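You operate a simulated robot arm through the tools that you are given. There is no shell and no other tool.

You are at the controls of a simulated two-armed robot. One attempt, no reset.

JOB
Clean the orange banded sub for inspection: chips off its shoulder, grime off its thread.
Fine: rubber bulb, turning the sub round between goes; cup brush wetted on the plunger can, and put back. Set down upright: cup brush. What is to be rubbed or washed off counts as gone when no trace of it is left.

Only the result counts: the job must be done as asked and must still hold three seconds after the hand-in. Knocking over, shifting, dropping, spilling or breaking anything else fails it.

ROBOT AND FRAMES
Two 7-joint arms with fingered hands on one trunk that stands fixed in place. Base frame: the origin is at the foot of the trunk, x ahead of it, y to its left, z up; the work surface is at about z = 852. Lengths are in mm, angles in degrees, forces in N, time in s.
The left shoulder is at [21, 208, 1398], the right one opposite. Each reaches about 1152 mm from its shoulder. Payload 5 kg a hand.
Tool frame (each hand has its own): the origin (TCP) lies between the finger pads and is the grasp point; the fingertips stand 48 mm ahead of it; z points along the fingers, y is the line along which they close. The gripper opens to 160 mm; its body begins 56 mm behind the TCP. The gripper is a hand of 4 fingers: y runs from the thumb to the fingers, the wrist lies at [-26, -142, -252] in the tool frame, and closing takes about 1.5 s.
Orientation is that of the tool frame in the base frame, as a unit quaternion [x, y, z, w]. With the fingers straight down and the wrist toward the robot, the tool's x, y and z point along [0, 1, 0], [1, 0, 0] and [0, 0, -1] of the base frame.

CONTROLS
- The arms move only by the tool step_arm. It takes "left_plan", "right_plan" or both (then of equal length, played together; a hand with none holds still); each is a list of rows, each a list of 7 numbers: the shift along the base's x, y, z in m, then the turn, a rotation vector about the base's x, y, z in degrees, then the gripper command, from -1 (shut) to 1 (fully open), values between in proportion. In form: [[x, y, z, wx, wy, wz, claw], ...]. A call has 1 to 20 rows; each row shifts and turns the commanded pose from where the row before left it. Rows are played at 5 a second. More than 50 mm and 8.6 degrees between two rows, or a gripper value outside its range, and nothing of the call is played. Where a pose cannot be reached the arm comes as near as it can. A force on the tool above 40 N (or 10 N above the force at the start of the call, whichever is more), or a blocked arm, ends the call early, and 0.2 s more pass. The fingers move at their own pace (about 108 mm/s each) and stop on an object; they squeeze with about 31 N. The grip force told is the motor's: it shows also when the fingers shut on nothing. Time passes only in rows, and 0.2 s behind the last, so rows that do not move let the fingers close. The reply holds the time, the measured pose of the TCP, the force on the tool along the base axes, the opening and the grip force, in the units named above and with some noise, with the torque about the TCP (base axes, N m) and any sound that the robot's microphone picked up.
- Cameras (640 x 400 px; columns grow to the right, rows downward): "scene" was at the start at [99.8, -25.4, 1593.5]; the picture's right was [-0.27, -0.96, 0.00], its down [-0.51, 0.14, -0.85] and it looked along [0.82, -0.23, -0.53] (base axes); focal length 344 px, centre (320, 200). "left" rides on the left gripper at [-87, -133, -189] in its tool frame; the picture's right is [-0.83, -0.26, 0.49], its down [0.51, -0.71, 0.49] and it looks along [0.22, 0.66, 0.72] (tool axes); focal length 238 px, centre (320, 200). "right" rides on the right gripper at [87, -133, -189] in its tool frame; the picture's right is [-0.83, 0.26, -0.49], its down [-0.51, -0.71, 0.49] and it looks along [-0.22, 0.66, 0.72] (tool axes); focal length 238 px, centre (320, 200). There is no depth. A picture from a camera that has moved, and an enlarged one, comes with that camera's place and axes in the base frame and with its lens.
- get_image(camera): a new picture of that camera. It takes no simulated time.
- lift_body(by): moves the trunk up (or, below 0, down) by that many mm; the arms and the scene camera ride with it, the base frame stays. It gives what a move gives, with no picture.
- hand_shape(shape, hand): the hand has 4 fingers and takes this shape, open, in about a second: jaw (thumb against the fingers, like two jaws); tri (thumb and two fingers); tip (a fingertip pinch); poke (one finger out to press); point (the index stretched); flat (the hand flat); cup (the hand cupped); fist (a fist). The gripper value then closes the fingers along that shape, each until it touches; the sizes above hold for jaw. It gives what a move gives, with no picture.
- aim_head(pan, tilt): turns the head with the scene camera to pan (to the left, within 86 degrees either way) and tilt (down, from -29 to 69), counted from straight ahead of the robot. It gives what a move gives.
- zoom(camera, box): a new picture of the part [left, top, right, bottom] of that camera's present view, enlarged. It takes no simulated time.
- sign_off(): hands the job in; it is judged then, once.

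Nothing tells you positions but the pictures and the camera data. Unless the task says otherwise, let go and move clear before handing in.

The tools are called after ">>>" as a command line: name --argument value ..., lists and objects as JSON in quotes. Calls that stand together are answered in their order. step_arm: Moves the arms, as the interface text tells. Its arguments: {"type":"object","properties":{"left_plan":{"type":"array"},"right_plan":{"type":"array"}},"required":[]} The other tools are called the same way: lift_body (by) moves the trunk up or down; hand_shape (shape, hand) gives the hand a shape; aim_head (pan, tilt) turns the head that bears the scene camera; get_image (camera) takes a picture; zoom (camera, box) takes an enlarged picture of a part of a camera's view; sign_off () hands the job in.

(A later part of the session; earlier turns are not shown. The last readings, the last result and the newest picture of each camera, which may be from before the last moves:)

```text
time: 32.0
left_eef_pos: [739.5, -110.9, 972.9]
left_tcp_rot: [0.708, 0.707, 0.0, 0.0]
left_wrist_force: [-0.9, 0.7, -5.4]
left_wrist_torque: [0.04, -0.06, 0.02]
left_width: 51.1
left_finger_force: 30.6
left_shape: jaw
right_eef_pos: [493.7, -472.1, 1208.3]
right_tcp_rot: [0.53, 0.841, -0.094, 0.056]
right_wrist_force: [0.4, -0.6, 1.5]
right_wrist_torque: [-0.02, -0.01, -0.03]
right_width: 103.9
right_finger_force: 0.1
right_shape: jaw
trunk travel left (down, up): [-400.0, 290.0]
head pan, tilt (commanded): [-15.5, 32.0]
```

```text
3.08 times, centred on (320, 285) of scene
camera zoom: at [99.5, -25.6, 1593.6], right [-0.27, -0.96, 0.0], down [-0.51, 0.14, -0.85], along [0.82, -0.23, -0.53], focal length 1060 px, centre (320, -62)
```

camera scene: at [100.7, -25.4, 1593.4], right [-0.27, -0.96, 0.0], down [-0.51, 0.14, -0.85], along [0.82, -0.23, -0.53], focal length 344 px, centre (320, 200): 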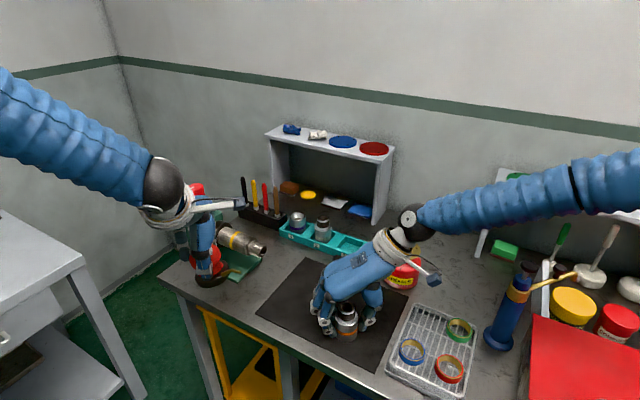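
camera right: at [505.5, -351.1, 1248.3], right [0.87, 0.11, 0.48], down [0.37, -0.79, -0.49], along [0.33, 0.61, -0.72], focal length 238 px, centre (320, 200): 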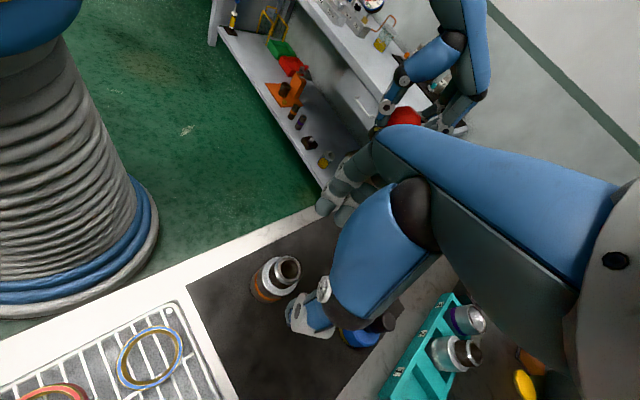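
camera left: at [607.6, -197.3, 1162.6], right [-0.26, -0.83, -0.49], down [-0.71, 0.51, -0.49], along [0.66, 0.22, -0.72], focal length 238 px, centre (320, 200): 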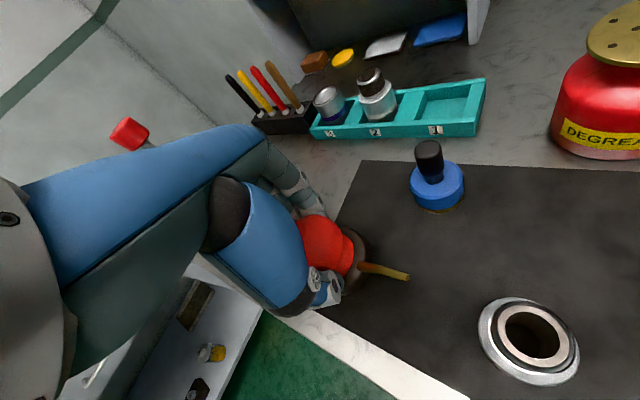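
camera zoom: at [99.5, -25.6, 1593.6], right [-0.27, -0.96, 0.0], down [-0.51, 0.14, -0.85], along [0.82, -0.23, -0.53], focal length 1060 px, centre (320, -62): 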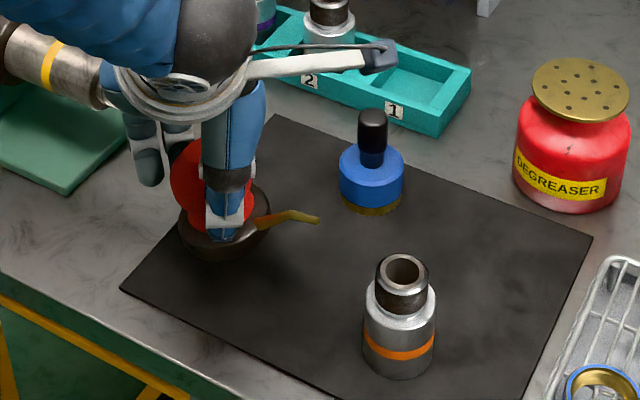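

The right hand reached a joint limit and stopped; it is clear anyway. I'll lower the bulb to the mat gently.

>>> step_arm --left_plan '[[0, 0, -0.015, 0, 0, 0, -1], [0, 0, -0.015, 0, 0, 0, -1], [0, 0, -0.01, 0, 0, 0, -1], [0, 0, 0, 0, 0, 0, -1]]'

>>> get_image --camera "scene"

>>> get_image --camera "right"

>>> zoom --camera "scene" --box '[240, 240, 360, 330]'

```text
time: 33.0
left_eef_pos: [738.6, -111.3, 932.3]
left_tcp_rot: [0.707, 0.707, 0.0, 0.0]
left_wrist_force: [-4.9, -3.3, 3.8]
left_wrist_torque: [0.01, 0.2, 0.05]
left_width: 51.1
left_finger_force: 30.8
left_shape: jaw
right_eef_pos: [495.0, -472.2, 1207.8]
right_tcp_rot: [0.531, 0.84, -0.094, 0.056]
right_wrist_force: [0.8, 0.1, -0.4]
right_wrist_torque: [-0.02, 0.01, 0.04]
right_width: 103.9
right_finger_force: 0.1
right_shape: jaw
trunk travel left (down, up): [-400.0, 290.0]
head pan, tilt (commanded): [-15.5, 32.0]
```

```text
taken
camera scene: at [99.3, -25.6, 1593.6], right [-0.27, -0.96, 0.0], down [-0.51, 0.14, -0.85], along [0.82, -0.23, -0.53], focal length 344 px, centre (320, 200)
```

scene: 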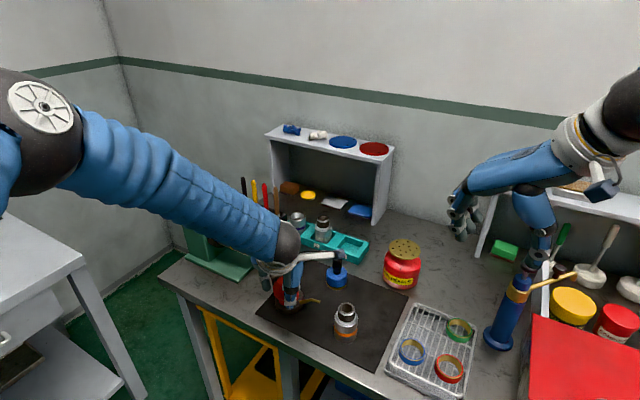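

```text
taken
camera right: at [339.1, -411.0, 1388.0], right [0.6, -0.52, 0.61], down [-0.42, -0.85, -0.31], along [0.68, -0.07, -0.73], focal length 238 px, centre (320, 200)
```

right: 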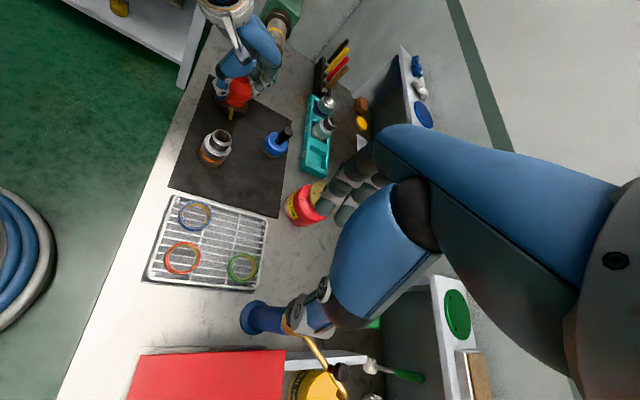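

```text
4.44 times, centred on (300, 285) of scene
camera zoom: at [99.3, -25.6, 1593.6], right [-0.27, -0.96, 0.0], down [-0.51, 0.14, -0.85], along [0.82, -0.23, -0.53], focal length 1530 px, centre (409, -178)
```

zoom: 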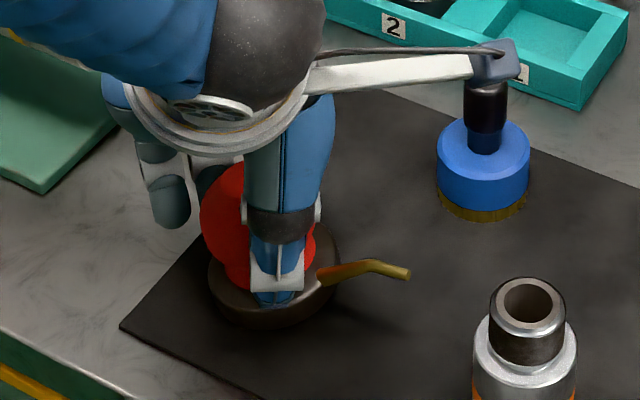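

The base touched the mat (about 4 N up). I'll open the left hand and look at how the bulb stands.

>>> step_arm --left_plan '[[0, 0, 0, 0, 0, 0, -0.3], [0, 0, 0, 0, 0, 0, 0.0], [0, 0, 0, 0, 0, 0, 0.4], [0, 0, 0, 0, 0, 0, 0.4]]'

>>> zoom --camera "scene" --box '[240, 240, 360, 330]'

>>> zoom --camera "left" --box '[240, 180, 440, 340]'

>>> zoom --camera "right" --box '[180, 40, 320, 180]'

```text
time: 34.0
left_eef_pos: [739.7, -109.6, 931.7]
left_tcp_rot: [0.708, 0.707, 0.0, -0.001]
left_wrist_force: [0.2, 0.7, -0.1]
left_wrist_torque: [0.03, 0.02, 0.04]
left_width: 111.7
left_finger_force: 0.1
left_shape: jaw
right_eef_pos: [495.3, -471.5, 1207.7]
right_tcp_rot: [0.53, 0.841, -0.095, 0.056]
right_wrist_force: [0.2, 0.8, 0.4]
right_wrist_torque: [0.0, -0.01, -0.04]
right_width: 103.9
right_finger_force: 0.1
right_shape: jaw
trunk travel left (down, up): [-400.0, 290.0]
head pan, tilt (commanded): [-15.5, 32.0]
```

```text
4.44 times, centred on (300, 285) of scene
camera zoom: at [100.0, -25.4, 1593.5], right [-0.27, -0.96, 0.0], down [-0.51, 0.14, -0.85], along [0.82, -0.23, -0.53], focal length 1530 px, centre (409, -178)
```

zoom: 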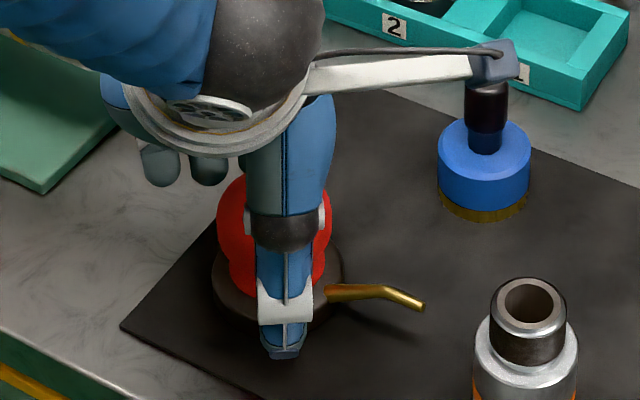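

```text
2.50 times, centred on (340, 260) of left
camera zoom: at [608.1, -197.2, 1122.0], right [-0.26, -0.83, -0.49], down [-0.71, 0.51, -0.49], along [0.66, 0.22, -0.72], focal length 596 px, centre (270, 50)
```

zoom: 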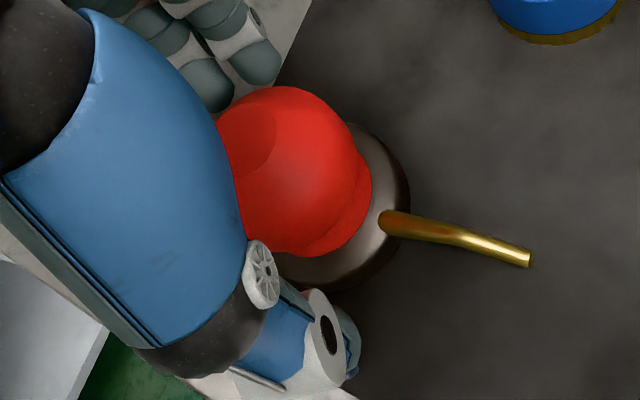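

```text
2.86 times, centred on (250, 110) of right
camera zoom: at [339.8, -410.7, 1387.8], right [0.6, -0.52, 0.61], down [-0.42, -0.85, -0.31], along [0.68, -0.07, -0.73], focal length 681 px, centre (520, 457)
```

zoom: 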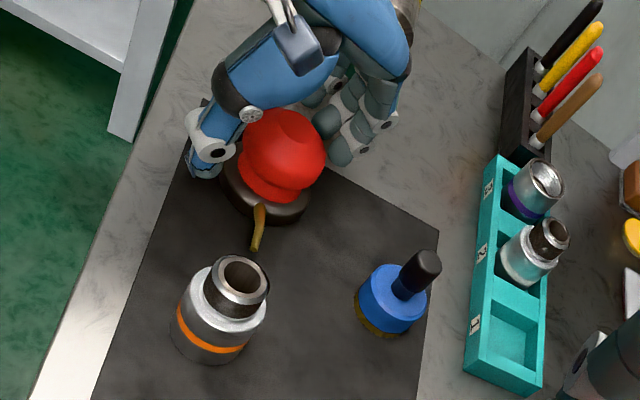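

The bulb stands upright again, shifted a little toward -y. I'll raise the left hand to see the bulb plainly and re-measure it.

>>> step_arm --left_plan '[[0, 0, 0.04, 0, 0, 0, 0.4], [0, 0, 0.04, 0, 0, 0, 0.4], [0, 0, 0, 0, 0, 0, 0.4]]'

>>> zoom --camera "left" --box '[300, 220, 440, 320]'

>>> zoom --camera "scene" --box '[260, 250, 360, 330]'

>>> zoom --camera "right" --box '[180, 40, 320, 180]'

```text
time: 34.8
left_eef_pos: [737.7, -112.4, 1011.8]
left_tcp_rot: [0.708, 0.707, -0.001, 0.0]
left_wrist_force: [0.2, 0.4, 0.0]
left_wrist_torque: [0.01, 0.03, 0.01]
left_width: 111.7
left_finger_force: 0.0
left_shape: jaw
right_eef_pos: [495.9, -473.3, 1206.4]
right_tcp_rot: [0.53, 0.841, -0.095, 0.056]
right_wrist_force: [-0.1, -0.5, -0.3]
right_wrist_torque: [0.08, 0.06, 0.04]
right_width: 103.8
right_finger_force: 0.1
right_shape: jaw
trunk travel left (down, up): [-400.0, 290.0]
head pan, tilt (commanded): [-15.5, 32.0]
```

```text
4.00 times, centred on (370, 270) of left
camera zoom: at [607.4, -198.8, 1201.3], right [-0.26, -0.83, -0.49], down [-0.71, 0.51, -0.49], along [0.66, 0.22, -0.72], focal length 953 px, centre (120, -80)
```

zoom: 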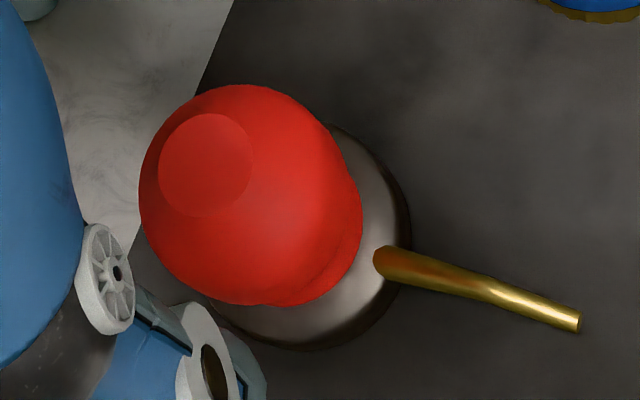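

```text
5.00 times, centred on (310, 290) of scene
camera zoom: at [100.5, -26.0, 1593.4], right [-0.27, -0.96, 0.0], down [-0.51, 0.14, -0.85], along [0.82, -0.23, -0.53], focal length 1722 px, centre (370, -250)
```

zoom: 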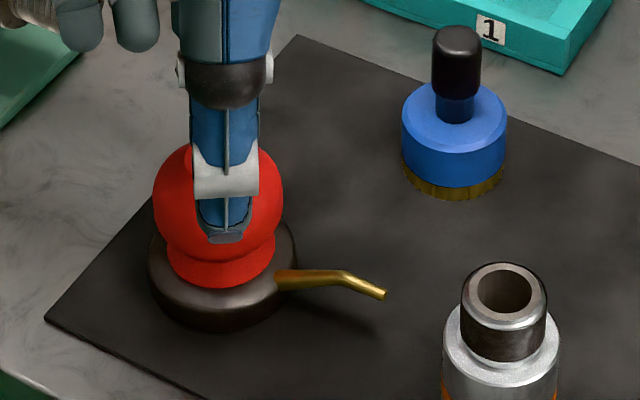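

```text
2.86 times, centred on (250, 110) of right
camera zoom: at [340.2, -411.2, 1387.5], right [0.6, -0.52, 0.61], down [-0.42, -0.85, -0.31], along [0.68, -0.07, -0.73], focal length 681 px, centre (520, 457)
```

zoom: 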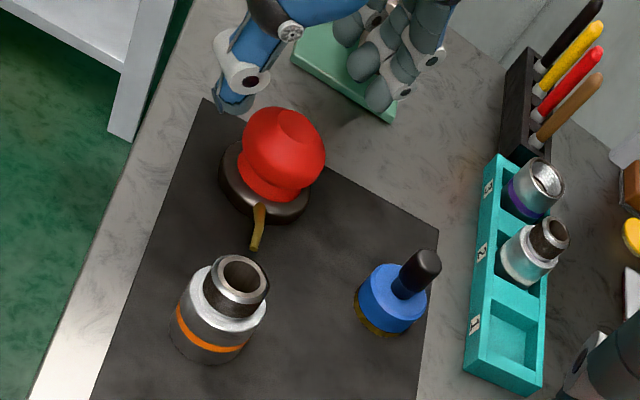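

The bulb's axis is now about (737.5, -119.5). I'll lower so that the fingertips close on the widest part of the bulb rather than the neck.

>>> step_arm --left_plan '[[0, -0.007, -0.02, 0, 0, 0, 0.4], [0, 0, -0.03, 0, 0, 0, 0.4], [0, 0, 0, 0, 0, 0, 0.4]]'

>>> step_arm --left_plan '[[0, 0, 0, 0, 0, 0, -1], [0, 0, 0, 0, 0, 0, -1], [0, 0, 0, 0, 0, 0, -1], [0, 0, 0, 0, 0, 0, -1], [0, 0, 0, 0, 0, 0, -1]]'

>>> zoom --camera "left" --box '[260, 190, 440, 320]'

>>> zoom --camera "scene" --box '[260, 250, 360, 330]'

```text
time: 35.6
left_eef_pos: [739.5, -118.9, 963.0]
left_tcp_rot: [0.708, 0.707, 0.0, 0.0]
left_wrist_force: [0.5, -1.0, 0.5]
left_wrist_torque: [0.0, -0.02, -0.02]
left_width: 111.6
left_finger_force: 0.0
left_shape: jaw
right_eef_pos: [494.5, -472.7, 1208.1]
right_tcp_rot: [0.531, 0.84, -0.094, 0.057]
right_wrist_force: [0.8, -0.8, 0.5]
right_wrist_torque: [-0.01, -0.04, -0.01]
right_width: 103.9
right_finger_force: 0.0
right_shape: jaw
trunk travel left (down, up): [-400.0, 290.0]
head pan, tilt (commanded): [-15.5, 32.0]
```

```text
time: 36.8
left_eef_pos: [739.4, -118.0, 963.4]
left_tcp_rot: [0.707, 0.707, 0.0, 0.0]
left_wrist_force: [-1.4, 0.4, -0.3]
left_wrist_torque: [-0.01, 0.06, -0.01]
left_width: 52.6
left_finger_force: 30.9
left_shape: jaw
right_eef_pos: [494.4, -472.3, 1207.5]
right_tcp_rot: [0.53, 0.841, -0.095, 0.056]
right_wrist_force: [0.3, 0.6, -0.1]
right_wrist_torque: [-0.02, 0.02, 0.0]
right_width: 103.9
right_finger_force: 0.0
right_shape: jaw
trunk travel left (down, up): [-400.0, 290.0]
head pan, tilt (commanded): [-15.5, 32.0]
```

```text
3.08 times, centred on (350, 255) of left
camera zoom: at [608.0, -205.4, 1152.8], right [-0.26, -0.83, -0.49], down [-0.71, 0.51, -0.49], along [0.66, 0.22, -0.72], focal length 733 px, centre (228, 31)
```

zoom: 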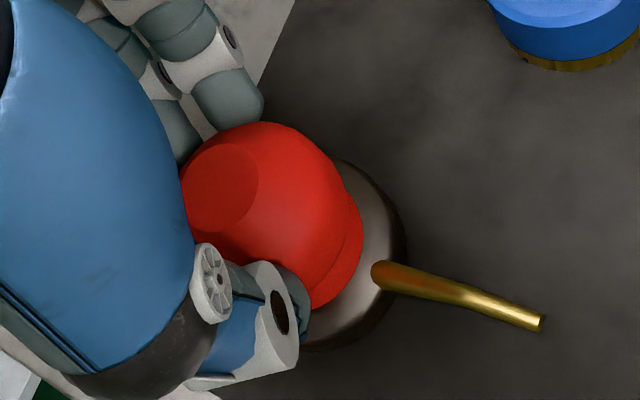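

```text
5.00 times, centred on (310, 290) of scene
camera zoom: at [99.6, -25.5, 1593.5], right [-0.27, -0.96, 0.0], down [-0.51, 0.14, -0.85], along [0.82, -0.23, -0.53], focal length 1722 px, centre (370, -250)
```

zoom: 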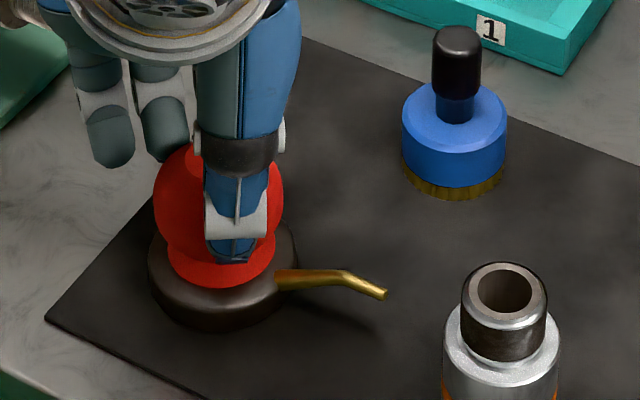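

Squeezing at the equator also gave no puff. The flat disc on top suggests the bulb may be worked by pressing it from above, so I'll release, rise, close the fingers and press down gently on its crown.

>>> step_arm --left_plan '[[0, 0, 0, 0, 0, 0, 0.4], [0, 0, 0, 0, 0, 0, 0.4], [0, 0, 0.04, 0, 0, 0, 0.4], [-0.001, -0.0015, 0.04, 0, 0, 0, 0.4], [0, 0, 0, 0, 0, 0, -1], [0, 0, 0, 0, 0, 0, -1], [0, 0, 0, 0, 0, 0, -1], [0, 0, 0, 0, 0, 0, -1]]'

>>> get_image --camera "left"

>>> zoom --camera "scene" --box '[240, 200, 380, 330]'

```text
time: 38.6
left_eef_pos: [739.4, -117.2, 1041.8]
left_tcp_rot: [0.707, 0.707, 0.0, 0.001]
left_wrist_force: [0.1, 0.0, -0.4]
left_wrist_torque: [-0.02, -0.02, 0.01]
left_width: 0.0
left_finger_force: 31.1
left_shape: jaw
right_eef_pos: [495.4, -472.2, 1209.4]
right_tcp_rot: [0.53, 0.841, -0.095, 0.056]
right_wrist_force: [-0.4, -0.7, -0.1]
right_wrist_torque: [-0.01, 0.0, -0.02]
right_width: 104.1
right_finger_force: 0.0
right_shape: jaw
trunk travel left (down, up): [-400.0, 290.0]
head pan, tilt (commanded): [-15.5, 32.0]
```

```text
taken
camera left: at [608.1, -205.6, 1232.5], right [-0.26, -0.83, -0.49], down [-0.71, 0.51, -0.49], along [0.66, 0.22, -0.72], focal length 238 px, centre (320, 200)
```

left: 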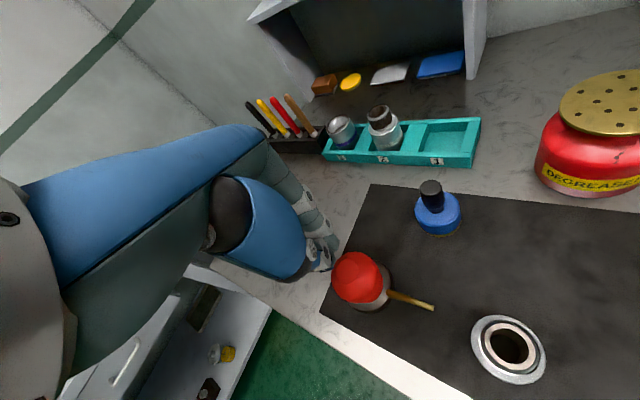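

```text
3.08 times, centred on (310, 265) of scene
camera zoom: at [99.7, -25.6, 1593.5], right [-0.27, -0.96, 0.0], down [-0.51, 0.14, -0.85], along [0.82, -0.23, -0.53], focal length 1060 px, centre (351, 0)
```

zoom: 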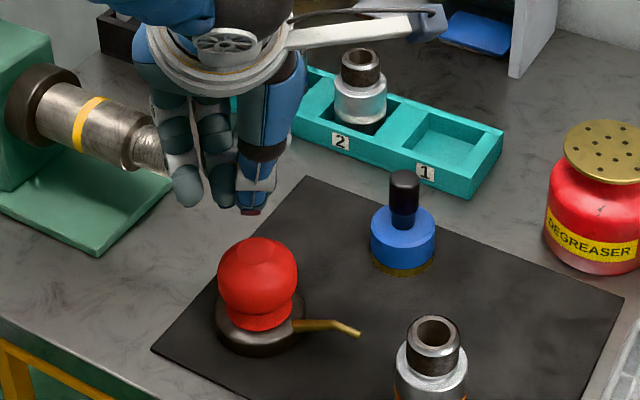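

The closed fingertips sit right above the bulb's crown. Pressing down slowly.

>>> step_arm --left_plan '[[-0.001, -0.001, -0.02, 0, 0, 0, -1], [0, 0, -0.015, 0, 0, 0, -1], [0, 0, -0.005, 0, 0, 0, -1], [0, 0, -0.003, 0, 0, 0, -1], [0, 0, -0.003, 0, 0, 0, -1], [0, 0, -0.003, 0, 0, 0, -1], [0, 0, -0.003, 0, 0, 0, -1], [0, 0, -0.003, 0, 0, 0, -1], [0, 0, -0.003, 0, 0, 0, -1]]'

>>> zoom --camera "scene" --box '[240, 220, 380, 350]'

>>> zoom --camera "scene" --box '[336, 302, 368, 328]'

```text
time: 40.6
left_eef_pos: [738.5, -119.1, 984.5]
left_tcp_rot: [0.707, 0.707, 0.0, 0.0]
left_wrist_force: [0.1, 0.5, 2.5]
left_wrist_torque: [-0.02, -0.03, 0.01]
left_width: 0.0
left_finger_force: 31.0
left_shape: jaw
right_eef_pos: [494.7, -471.9, 1207.3]
right_tcp_rot: [0.531, 0.84, -0.095, 0.057]
right_wrist_force: [0.8, 1.1, 0.0]
right_wrist_torque: [-0.01, -0.01, -0.01]
right_width: 104.0
right_finger_force: 0.1
right_shape: jaw
trunk travel left (down, up): [-400.0, 290.0]
head pan, tilt (commanded): [-15.5, 32.0]
```

```text
3.08 times, centred on (310, 285) of scene
camera zoom: at [99.6, -25.5, 1593.5], right [-0.27, -0.96, 0.0], down [-0.51, 0.14, -0.85], along [0.82, -0.23, -0.53], focal length 1060 px, centre (351, -62)
```

zoom: 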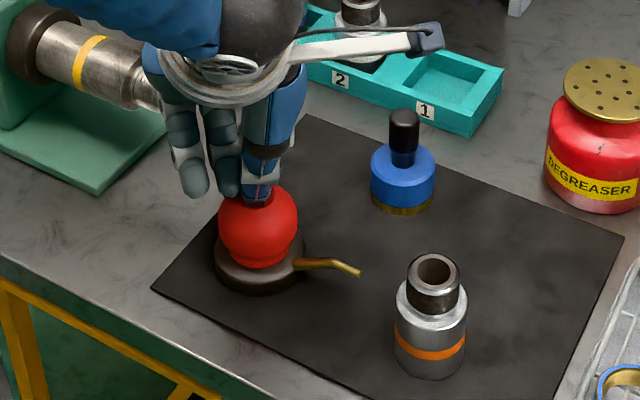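

```text
15.38 times, centred on (352, 315) of scene
camera zoom: at [99.6, -25.5, 1593.5], right [-0.27, -0.96, 0.0], down [-0.51, 0.14, -0.85], along [0.82, -0.23, -0.53], focal length 5298 px, centre (-172, -1569)
```

zoom: 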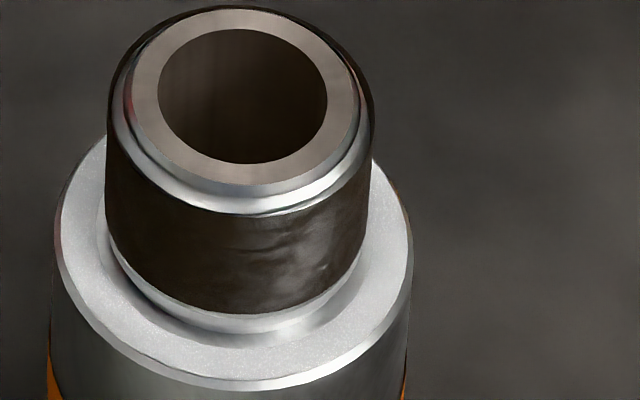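

The bulb gives way under a light 2.5 N push: it is worked by pressing from above. I'll press further and listen for a puff.

>>> step_arm --left_plan '[[0, 0, -0.004, 0, 0, 0, -1], [0, 0, -0.004, 0, 0, 0, -1], [0, 0, -0.004, 0, 0, 0, -1], [0, 0, -0.003, 0, 0, 0, -1]]'

>>> zoom --camera "scene" --box '[240, 220, 380, 350]'

>>> zoom --camera "scene" --box '[336, 302, 368, 328]'

>>> zoom --camera "right" --box '[200, 120, 240, 170]'

```text
time: 41.5
left_eef_pos: [740.8, -120.9, 978.1]
left_tcp_rot: [0.707, 0.707, 0.001, 0.005]
left_wrist_force: [-11.1, 3.0, 28.5]
left_wrist_torque: [0.11, 1.06, -0.09]
left_width: 0.2
left_finger_force: 31.2
left_shape: jaw
right_eef_pos: [494.3, -471.2, 1207.7]
right_tcp_rot: [0.53, 0.841, -0.094, 0.057]
right_wrist_force: [0.3, -0.5, -0.8]
right_wrist_torque: [0.0, 0.11, 0.0]
right_width: 104.2
right_finger_force: 0.0
right_shape: jaw
trunk travel left (down, up): [-400.0, 290.0]
head pan, tilt (commanded): [-15.5, 32.0]
stopped in row 4 (left hand): the force on the tool passed its limit at 43 N (the readings are from after the stop); the commanded pose is now the measured one
```

```text
3.08 times, centred on (310, 285) of scene
camera zoom: at [98.3, -25.3, 1593.6], right [-0.27, -0.96, 0.0], down [-0.51, 0.14, -0.85], along [0.82, -0.23, -0.53], focal length 1060 px, centre (351, -62)
```

zoom: 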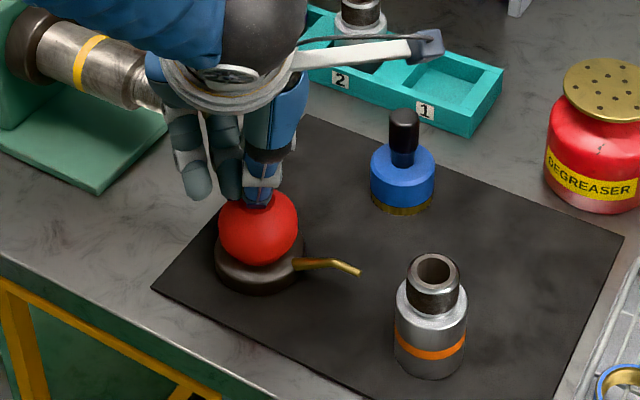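

```text
15.38 times, centred on (352, 315) of scene
camera zoom: at [98.3, -25.3, 1593.6], right [-0.27, -0.96, 0.0], down [-0.51, 0.14, -0.85], along [0.82, -0.23, -0.53], focal length 5298 px, centre (-172, -1569)
```

zoom: 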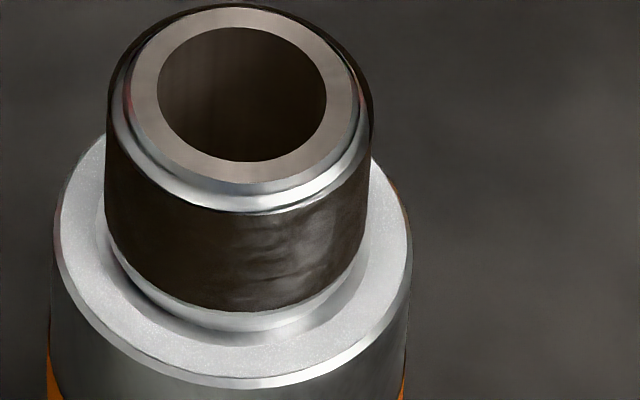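

```text
8.00 times, centred on (220, 145) of right
camera zoom: at [338.3, -410.4, 1388.3], right [0.6, -0.52, 0.61], down [-0.42, -0.85, -0.31], along [0.68, -0.07, -0.73], focal length 1907 px, centre (1120, 640)
```

zoom: 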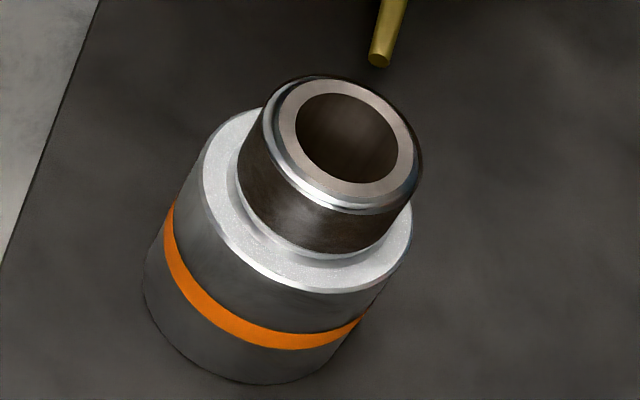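

It bottoms out around 13 mm down, with no sound and no visible change, but I pressed slowly. I'll back off and press briskly, stopping just short of the bottom.

>>> step_arm --left_plan '[[0, 0, 0.01, 0, 0, 0, -1], [-0.001, 0.001, 0.012, 0, 0, 0, -1], [0, 0, 0, 0, 0, 0, -1], [0, 0, 0, 0, 0, 0, -1]]'

>>> zoom --camera "scene" --box '[240, 220, 380, 350]'

>>> step_arm --left_plan '[[0, 0, -0.02, 0, 0, 0, -1], [0, 0, 0, 0, 0, 0, -1]]'

>>> zoom --camera "scene" --box '[240, 220, 380, 350]'

>>> zoom --camera "left" --box '[460, 290, 600, 400]'

```text
time: 42.5
left_eef_pos: [740.4, -119.4, 998.8]
left_tcp_rot: [0.707, 0.707, 0.002, 0.003]
left_wrist_force: [-0.4, -0.6, -0.5]
left_wrist_torque: [-0.01, -0.01, 0.0]
left_width: 0.0
left_finger_force: 30.9
left_shape: jaw
right_eef_pos: [494.6, -471.4, 1207.6]
right_tcp_rot: [0.53, 0.841, -0.095, 0.056]
right_wrist_force: [0.1, 0.5, 0.5]
right_wrist_torque: [0.01, -0.01, -0.02]
right_width: 104.1
right_finger_force: 0.1
right_shape: jaw
trunk travel left (down, up): [-400.0, 290.0]
head pan, tilt (commanded): [-15.5, 32.0]
```

```text
3.08 times, centred on (310, 285) of scene
camera zoom: at [99.5, -25.5, 1593.5], right [-0.27, -0.96, 0.0], down [-0.51, 0.14, -0.85], along [0.82, -0.23, -0.53], focal length 1060 px, centre (351, -62)
```

zoom: 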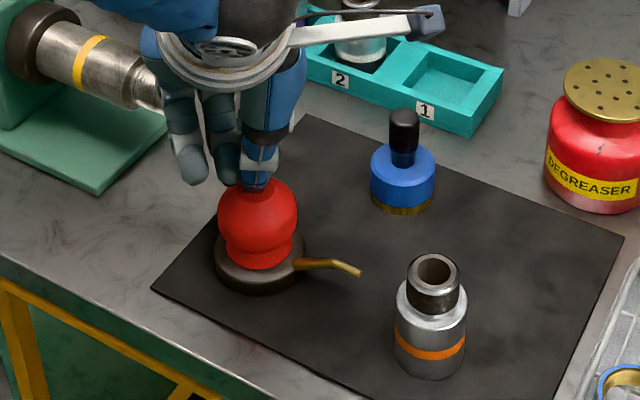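

```text
time: 43.1
left_eef_pos: [739.7, -117.8, 979.5]
left_tcp_rot: [0.707, 0.708, 0.001, 0.003]
left_wrist_force: [-2.1, 1.4, 13.6]
left_wrist_torque: [0.03, 0.37, -0.03]
left_width: 0.0
left_finger_force: 30.9
left_shape: jaw
right_eef_pos: [494.2, -472.2, 1207.1]
right_tcp_rot: [0.531, 0.84, -0.094, 0.057]
right_wrist_force: [-0.4, 0.5, 0.0]
right_wrist_torque: [-0.03, 0.04, -0.02]
right_width: 103.9
right_finger_force: 0.2
right_shape: jaw
trunk travel left (down, up): [-400.0, 290.0]
head pan, tilt (commanded): [-15.5, 32.0]
```

```text
3.08 times, centred on (310, 285) of scene
camera zoom: at [98.8, -25.4, 1593.7], right [-0.27, -0.96, 0.0], down [-0.51, 0.14, -0.85], along [0.82, -0.23, -0.53], focal length 1060 px, centre (351, -62)
```

zoom: 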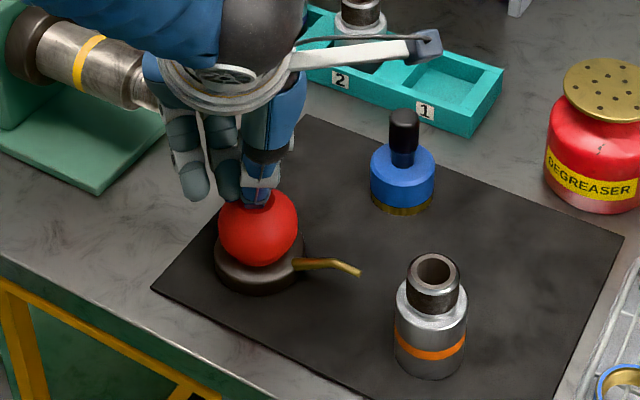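

```text
3.64 times, centred on (530, 345) of left
camera zoom: at [607.2, -205.6, 1168.9], right [-0.25, -0.84, -0.49], down [-0.71, 0.5, -0.5], along [0.66, 0.22, -0.72], focal length 867 px, centre (-444, -327)
```

zoom: 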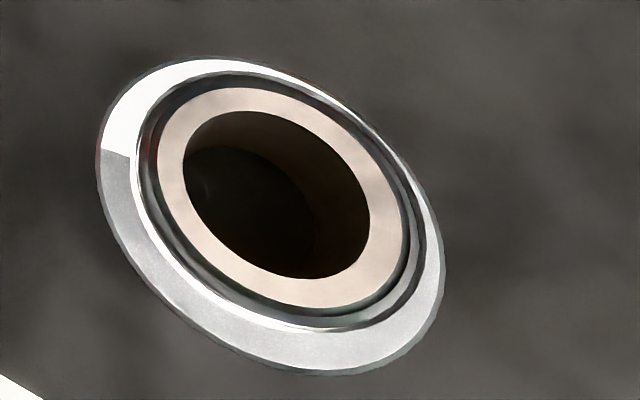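

That worked: part of the shoulder nearest the nozzle is now bright clean metal with a sharp edge against the frosted rest. I'll zoom to see how wide the cleaned sector is.

>>> zoom --camera "left" --box '[475, 300, 565, 400]'

>>> zoom --camera "left" --box '[520, 310, 565, 370]'

>>> zoom --camera "scene" --box '[336, 302, 368, 328]'

```text
4.00 times, centred on (520, 350) of left
camera zoom: at [607.2, -205.6, 1168.9], right [-0.25, -0.84, -0.49], down [-0.71, 0.5, -0.5], along [0.66, 0.22, -0.72], focal length 953 px, centre (-480, -400)
```

zoom: 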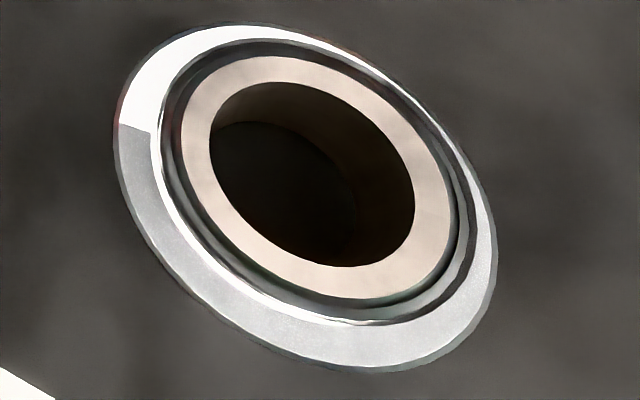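

```text
6.67 times, centred on (542, 340) of left
camera zoom: at [607.2, -205.6, 1168.9], right [-0.25, -0.84, -0.49], down [-0.71, 0.5, -0.5], along [0.66, 0.22, -0.72], focal length 1589 px, centre (-1163, -733)
```

zoom: 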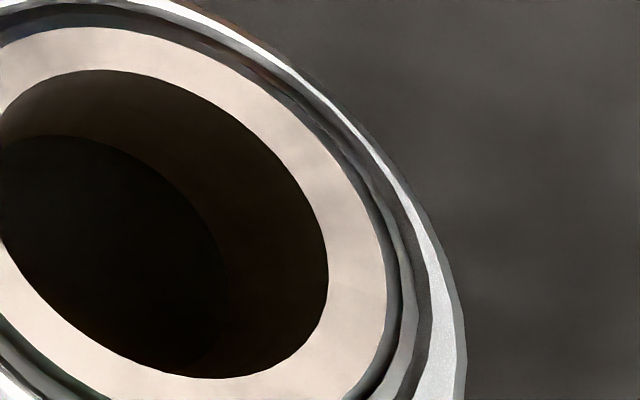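

```text
15.38 times, centred on (352, 315) of scene
camera zoom: at [98.8, -25.4, 1593.7], right [-0.27, -0.96, 0.0], down [-0.51, 0.14, -0.85], along [0.82, -0.23, -0.53], focal length 5298 px, centre (-172, -1569)
```

zoom: 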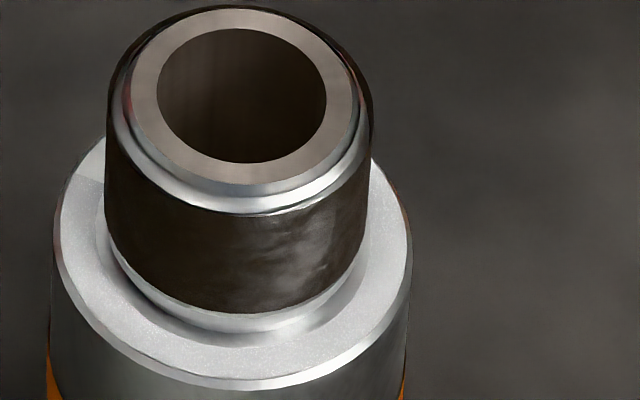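

The puff cleaned the sector of the shoulder from about -95° to +47° (around the sub, seen from above), so a brisk press on the bulb where it stands does the job. Next I'll retreat the left hand and bring the right hand back to turn the sub.

>>> step_arm --left_plan '[[0, 0, 0.025, 0, 0, 0, -1], [0, 0.01, 0.04, 0, 0, 0, -1], [0, 0.04, 0.025, 0, 0, 0, -1], [0, 0.045, 0.01, 0, 0, 0, -1], [0, 0.045, 0, 0, 0, 0, -1], [0, 0.045, 0, 0, 0, 0, -1]]'

>>> step_arm --right_plan '[[0.015, 0.03, -0.01, 4.3, 0, 0, 0.3], [0.015, 0.03, -0.01, 4.2, 0, 0, 0.3], [0.015, 0.03, -0.01, 4.2, 0, 0, 0.3], [0.015, 0.03, -0.02, 0, 0, 0, 0.3], [0.015, 0.03, -0.02, 0, 0, 0, 0.3], [0.015, 0.03, -0.02, 0, 0, 0, 0.3], [0.014, 0.03, -0.03, 0, 0, 0, 0.3], [0.013, 0.026, -0.028, 0, 0, 0, 0.3], [0, 0, 0, 0, 0, 0, 0.3]]'

>>> get_image --camera "scene"

>>> get_image --camera "right"

```text
time: 44.5
left_eef_pos: [736.4, 65.4, 1079.6]
left_tcp_rot: [0.707, 0.707, 0.0, 0.003]
left_wrist_force: [-0.3, -1.2, 0.0]
left_wrist_torque: [0.02, -0.08, 0.0]
left_width: 0.1
left_finger_force: 31.1
left_shape: jaw
right_eef_pos: [494.7, -470.2, 1207.9]
right_tcp_rot: [0.531, 0.84, -0.095, 0.056]
right_wrist_force: [-0.1, 0.2, -0.1]
right_wrist_torque: [-0.1, -0.03, -0.06]
right_width: 103.8
right_finger_force: 0.1
right_shape: jaw
trunk travel left (down, up): [-400.0, 290.0]
head pan, tilt (commanded): [-15.5, 32.0]
```

```text
time: 46.5
left_eef_pos: [737.2, 65.4, 1079.8]
left_tcp_rot: [0.707, 0.707, 0.001, 0.003]
left_wrist_force: [-1.7, 0.2, 0.8]
left_wrist_torque: [0.05, -0.04, 0.02]
left_width: 0.0
left_finger_force: 31.0
left_shape: jaw
right_eef_pos: [611.4, -236.6, 1061.1]
right_tcp_rot: [0.534, 0.846, 0.0, -0.002]
right_wrist_force: [-0.9, -0.9, 0.3]
right_wrist_torque: [0.04, -0.07, -0.02]
right_width: 104.0
right_finger_force: 0.2
right_shape: jaw
trunk travel left (down, up): [-400.0, 290.0]
head pan, tilt (commanded): [-15.5, 32.0]
```

```text
taken
camera scene: at [98.5, -26.2, 1593.6], right [-0.27, -0.96, 0.0], down [-0.51, 0.14, -0.85], along [0.82, -0.23, -0.53], focal length 344 px, centre (320, 200)
```

scene: 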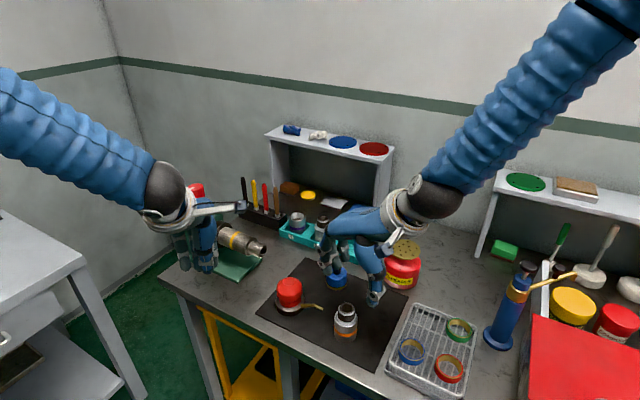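

```text
taken
camera right: at [455.7, -217.5, 1250.5], right [0.59, -0.64, 0.48], down [-0.42, -0.76, -0.49], along [0.68, 0.09, -0.73], focal length 238 px, centre (320, 200)
```

right: 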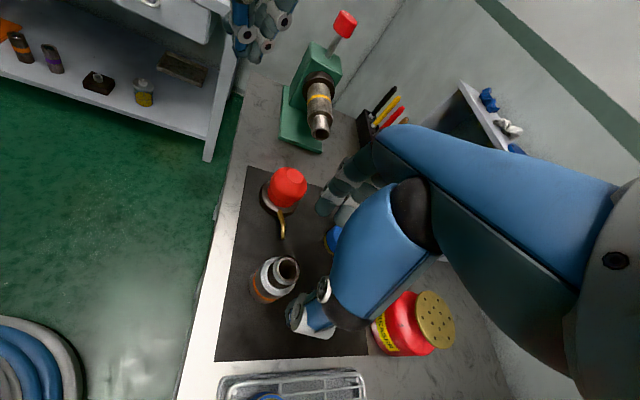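

Both arms are placed well: the right hand hovers over the sub at +25° yaw. I'll check the sub's position and the shoulder state from here.

>>> zoom --camera "right" --box '[235, 240, 315, 310]'

>>> zoom --camera "scene" --box '[325, 290, 375, 345]'

```text
5.71 times, centred on (275, 275) of right
camera zoom: at [455.7, -217.5, 1250.5], right [0.59, -0.64, 0.48], down [-0.42, -0.76, -0.49], along [0.68, 0.09, -0.73], focal length 1362 px, centre (577, -229)
```

zoom: 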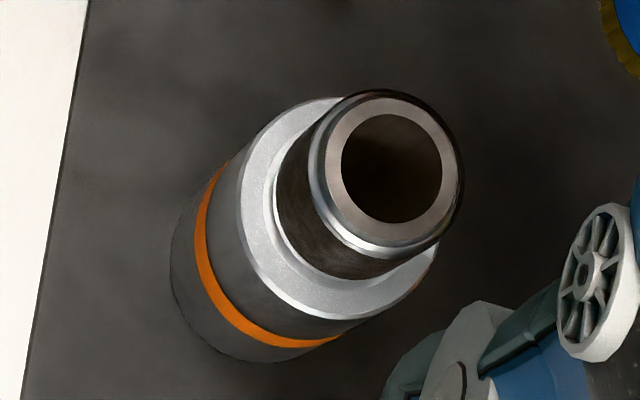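

```text
7.27 times, centred on (350, 318) of scene
camera zoom: at [98.5, -26.2, 1593.6], right [-0.27, -0.96, 0.0], down [-0.51, 0.14, -0.85], along [0.82, -0.23, -0.53], focal length 2504 px, centre (102, -654)
```

zoom: 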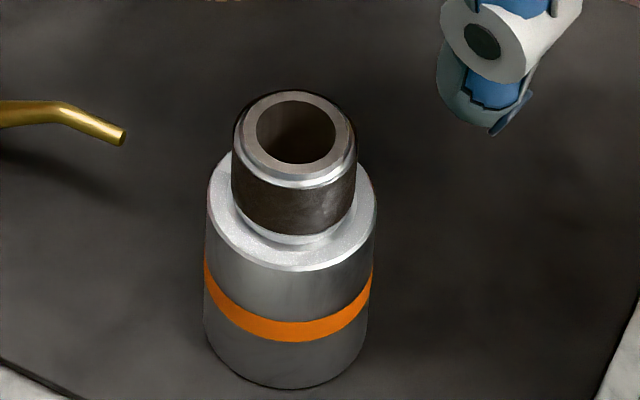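

The sub stands at about (607.5, -232) now. I'll yaw to -40°, descend, grip, and turn it another 120° counter-clockwise.

>>> step_arm --right_plan '[[-0.001, 0.001, -0.01, 0, 0, -8.2, 0.3], [-0.001, 0.001, -0.01, 0, 0, -8.2, 0.3], [0, 0.001, -0.01, 0, 0, -8.2, 0.3], [0, 0.001, -0.01, 0, 0, -8.2, 0.3], [0, 0, 0, 0, 0, -8.2, 0.3], [0, 0, 0, 0, 0, -8.2, 0.3], [0, 0, 0, 0, 0, -8.2, 0.3], [0, 0, 0, 0, 0, -8.2, 0.3], [0, 0, 0, 0, 0, 0, 0.3]]'

>>> get_image --camera "right"

>>> zoom --camera "right" --box '[250, 235, 330, 305]'

```text
time: 48.5
left_eef_pos: [736.9, 64.2, 1078.5]
left_tcp_rot: [0.707, 0.707, 0.001, 0.003]
left_wrist_force: [0.2, -1.3, 0.7]
left_wrist_torque: [0.08, 0.01, 0.02]
left_width: 0.3
left_finger_force: 31.4
left_shape: jaw
right_eef_pos: [611.8, -233.2, 1018.4]
right_tcp_rot: [0.907, 0.421, 0.002, -0.003]
right_wrist_force: [-0.2, -1.4, -0.5]
right_wrist_torque: [0.06, 0.0, -0.03]
right_width: 104.1
right_finger_force: 0.1
right_shape: jaw
trunk travel left (down, up): [-400.0, 290.0]
head pan, tilt (commanded): [-15.5, 32.0]
```

```text
taken
camera right: at [566.3, -83.3, 1208.7], right [-0.34, -0.81, 0.48], down [-0.87, 0.07, -0.49], along [0.36, -0.59, -0.73], focal length 238 px, centre (320, 200)
```

right: 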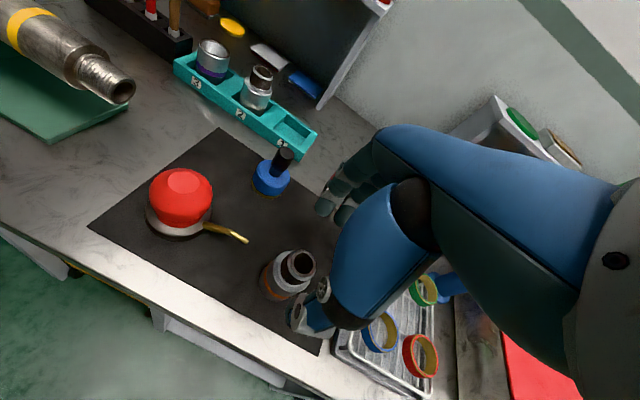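

```text
5.71 times, centred on (290, 270) of right
camera zoom: at [566.3, -83.3, 1208.7], right [-0.34, -0.81, 0.48], down [-0.87, 0.07, -0.49], along [0.36, -0.59, -0.73], focal length 1362 px, centre (491, -200)
```

zoom: 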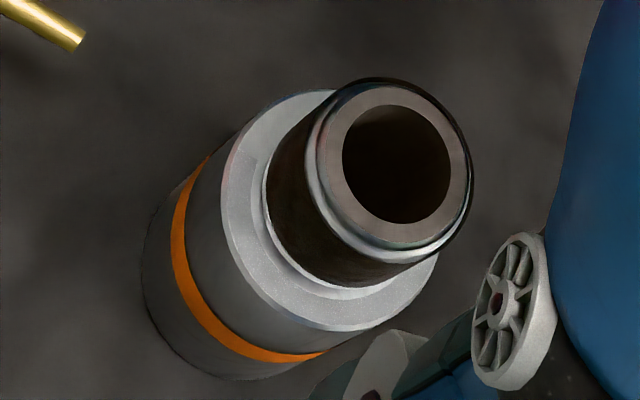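

The cleaned boundary is visible. Descending and gripping the body.

>>> step_arm --right_plan '[[-0.001, 0.001, -0.027, 0, 0, 0, 0.3], [0, 0, -0.027, 0, 0, 0, 0.3], [0, 0, -0.027, 0, 0, 0, 0.3], [0, 0, -0.026, 0, 0, 0, 0.3], [0, 0, 0, 0, 0, 0, 0.3], [0, 0, 0, 0, 0, 0, -1], [0, 0, 0, 0, 0, 0, -1], [0, 0, 0, 0, 0, 0, -1], [0, 0, 0, 0, 0, 0, -1]]'

>>> get_image --camera "right"

```text
time: 50.5
left_eef_pos: [737.0, 65.7, 1078.2]
left_tcp_rot: [0.706, 0.708, 0.0, 0.003]
left_wrist_force: [-0.2, 0.4, -0.4]
left_wrist_torque: [0.0, 0.02, 0.0]
left_width: 0.0
left_finger_force: 30.9
left_shape: jaw
right_eef_pos: [608.2, -232.3, 911.7]
right_tcp_rot: [0.906, 0.423, 0.001, -0.002]
right_wrist_force: [0.2, 0.5, 0.1]
right_wrist_torque: [0.06, 0.03, 0.02]
right_width: 46.7
right_finger_force: 30.9
right_shape: jaw
trunk travel left (down, up): [-400.0, 290.0]
head pan, tilt (commanded): [-15.5, 32.0]
```

```text
taken
camera right: at [563.6, -82.0, 1101.7], right [-0.34, -0.81, 0.48], down [-0.87, 0.07, -0.49], along [0.36, -0.59, -0.73], focal length 238 px, centre (320, 200)
```

right: 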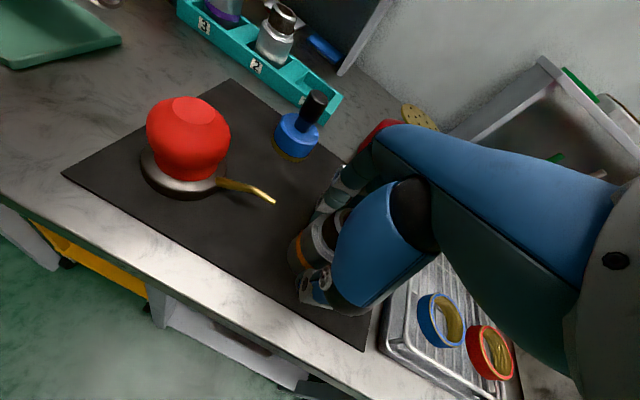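

Because the nozzle tip is only about 73 mm from the sub's axis, I'll lift the sub 60 mm before turning so that the fingers sweep above the nozzle, turn 112°, then set it down.

>>> step_arm --right_plan '[[0, 0, 0.02, 0, 0, 0, -1], [0, 0, 0.02, 0, 0, 0, -1], [0, 0, 0.02, 0, 0, 0, -1], [0, 0, 0, 0, 0, 8, -1], [0, 0, 0, 0, 0, 8, -1], [0, 0, 0, 0, 0, 8, -1], [0, 0, 0, 0, 0, 8, -1], [0, 0, 0, 0, 0, 8, -1], [0, 0, 0, 0, 0, 8, -1], [0, 0, 0, 0, 0, 8, -1], [0, 0, 0, 0, 0, 8, -1], [0, 0, 0, 0, 0, 8, -1], [0, 0, 0, 0, 0, 8, -1], [0, 0, 0, 0, 0, 8, -1], [0, 0, 0, 0, 0, 8, -1], [0, 0, 0, 0, 0, 8, -1], [0, 0, 0, 0, 0, 8, -1], [0, 0, 0, 0, 0, 0, -1]]'

>>> get_image --camera "scene"

>>> zoom --camera "scene" --box '[260, 220, 400, 350]'

>>> get_image --camera "right"

```text
time: 54.3
left_eef_pos: [736.8, 66.1, 1077.3]
left_tcp_rot: [0.706, 0.708, 0.0, 0.003]
left_wrist_force: [0.3, 0.1, -0.8]
left_wrist_torque: [0.05, -0.01, 0.04]
left_width: 0.1
left_finger_force: 31.0
left_shape: jaw
right_eef_pos: [609.0, -231.5, 972.1]
right_tcp_rot: [0.156, 0.988, -0.002, -0.001]
right_wrist_force: [-0.3, 0.2, -3.3]
right_wrist_torque: [-0.04, -0.04, 0.01]
right_width: 46.5
right_finger_force: 30.8
right_shape: jaw
trunk travel left (down, up): [-400.0, 290.0]
head pan, tilt (commanded): [-15.5, 32.0]
```

```text
taken
camera scene: at [99.7, -25.5, 1593.5], right [-0.27, -0.96, 0.0], down [-0.51, 0.14, -0.85], along [0.82, -0.23, -0.53], focal length 344 px, centre (320, 200)
```

scene: 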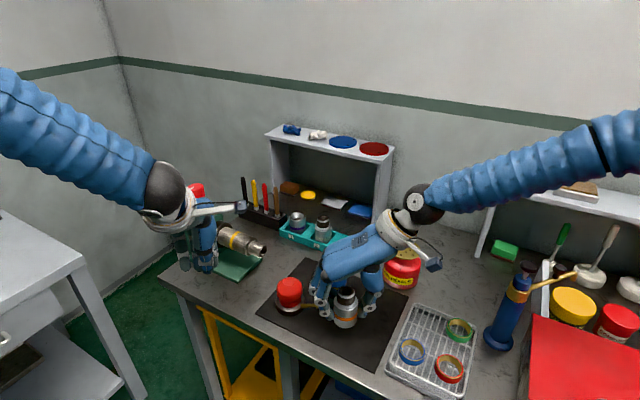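

```text
3.08 times, centred on (330, 285) of scene
camera zoom: at [99.7, -25.5, 1593.5], right [-0.27, -0.96, 0.0], down [-0.51, 0.14, -0.85], along [0.82, -0.23, -0.53], focal length 1060 px, centre (289, -62)
```

zoom: 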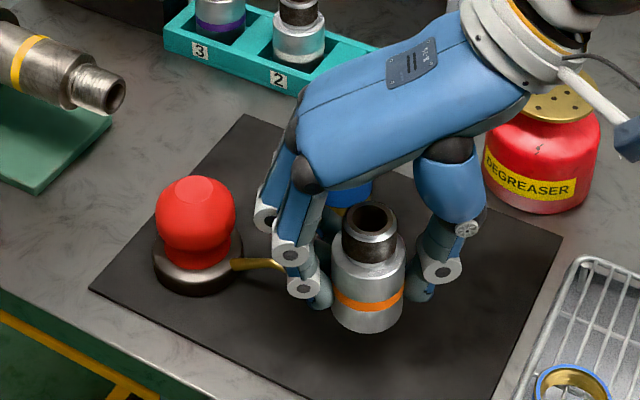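

```text
taken
camera right: at [487.0, -330.8, 1162.2], right [0.88, -0.01, 0.48], down [0.26, -0.83, -0.49], along [0.41, 0.55, -0.73], focal length 238 px, centre (320, 200)
```

right: 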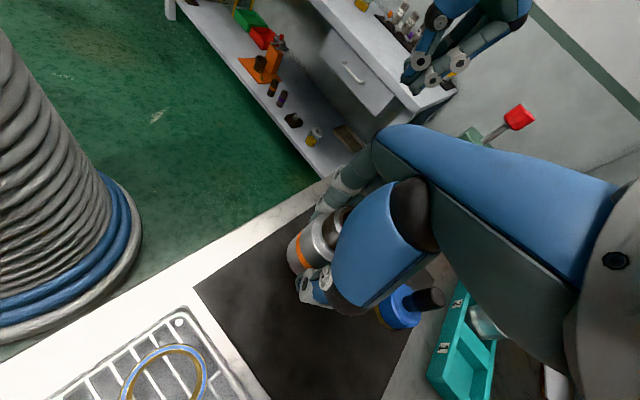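

The sub hangs 60 mm up, turned 112°. I'll lower it with an 8 mm shift in -y to keep the fingers away from the nozzle and centre the sub better on the jet.

>>> step_arm --right_plan '[[0, -0.004, -0.02, 0, 0, 0, -1], [0, -0.004, -0.02, 0, 0, 0, -1], [0, 0, -0.015, 0, 0, 0, -1], [0, 0, -0.003, 0, 0, 0, -1], [0, 0, -0.002, 0, 0, 0, -1], [0, 0, 0, 0, 0, 0, -1]]'

>>> zoom --camera "scene" --box '[260, 220, 400, 350]'

```text
time: 55.7
left_eef_pos: [737.6, 65.1, 1078.1]
left_tcp_rot: [0.706, 0.708, 0.001, 0.003]
left_wrist_force: [-0.4, 0.5, 0.2]
left_wrist_torque: [-0.01, 0.0, -0.02]
left_width: 0.2
left_finger_force: 30.9
left_shape: jaw
right_eef_pos: [608.2, -240.2, 910.5]
right_tcp_rot: [0.157, 0.988, -0.002, -0.002]
right_wrist_force: [-1.3, -0.7, 0.8]
right_wrist_torque: [0.01, 0.04, 0.01]
right_width: 46.3
right_finger_force: 30.8
right_shape: jaw
trunk travel left (down, up): [-400.0, 290.0]
head pan, tilt (commanded): [-15.5, 32.0]
```

```text
3.08 times, centred on (330, 285) of scene
camera zoom: at [99.7, -25.5, 1593.5], right [-0.27, -0.96, 0.0], down [-0.51, 0.14, -0.85], along [0.82, -0.23, -0.53], focal length 1060 px, centre (289, -62)
```

zoom: 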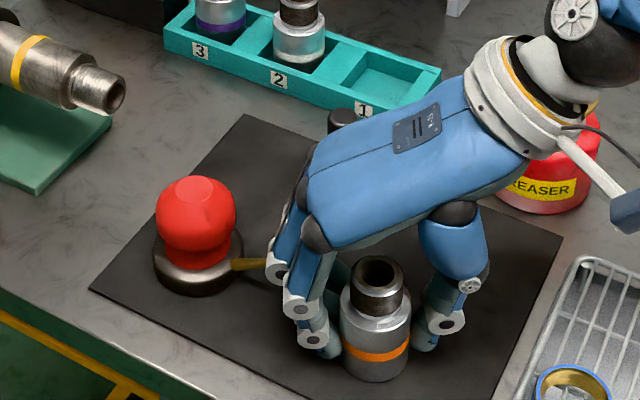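

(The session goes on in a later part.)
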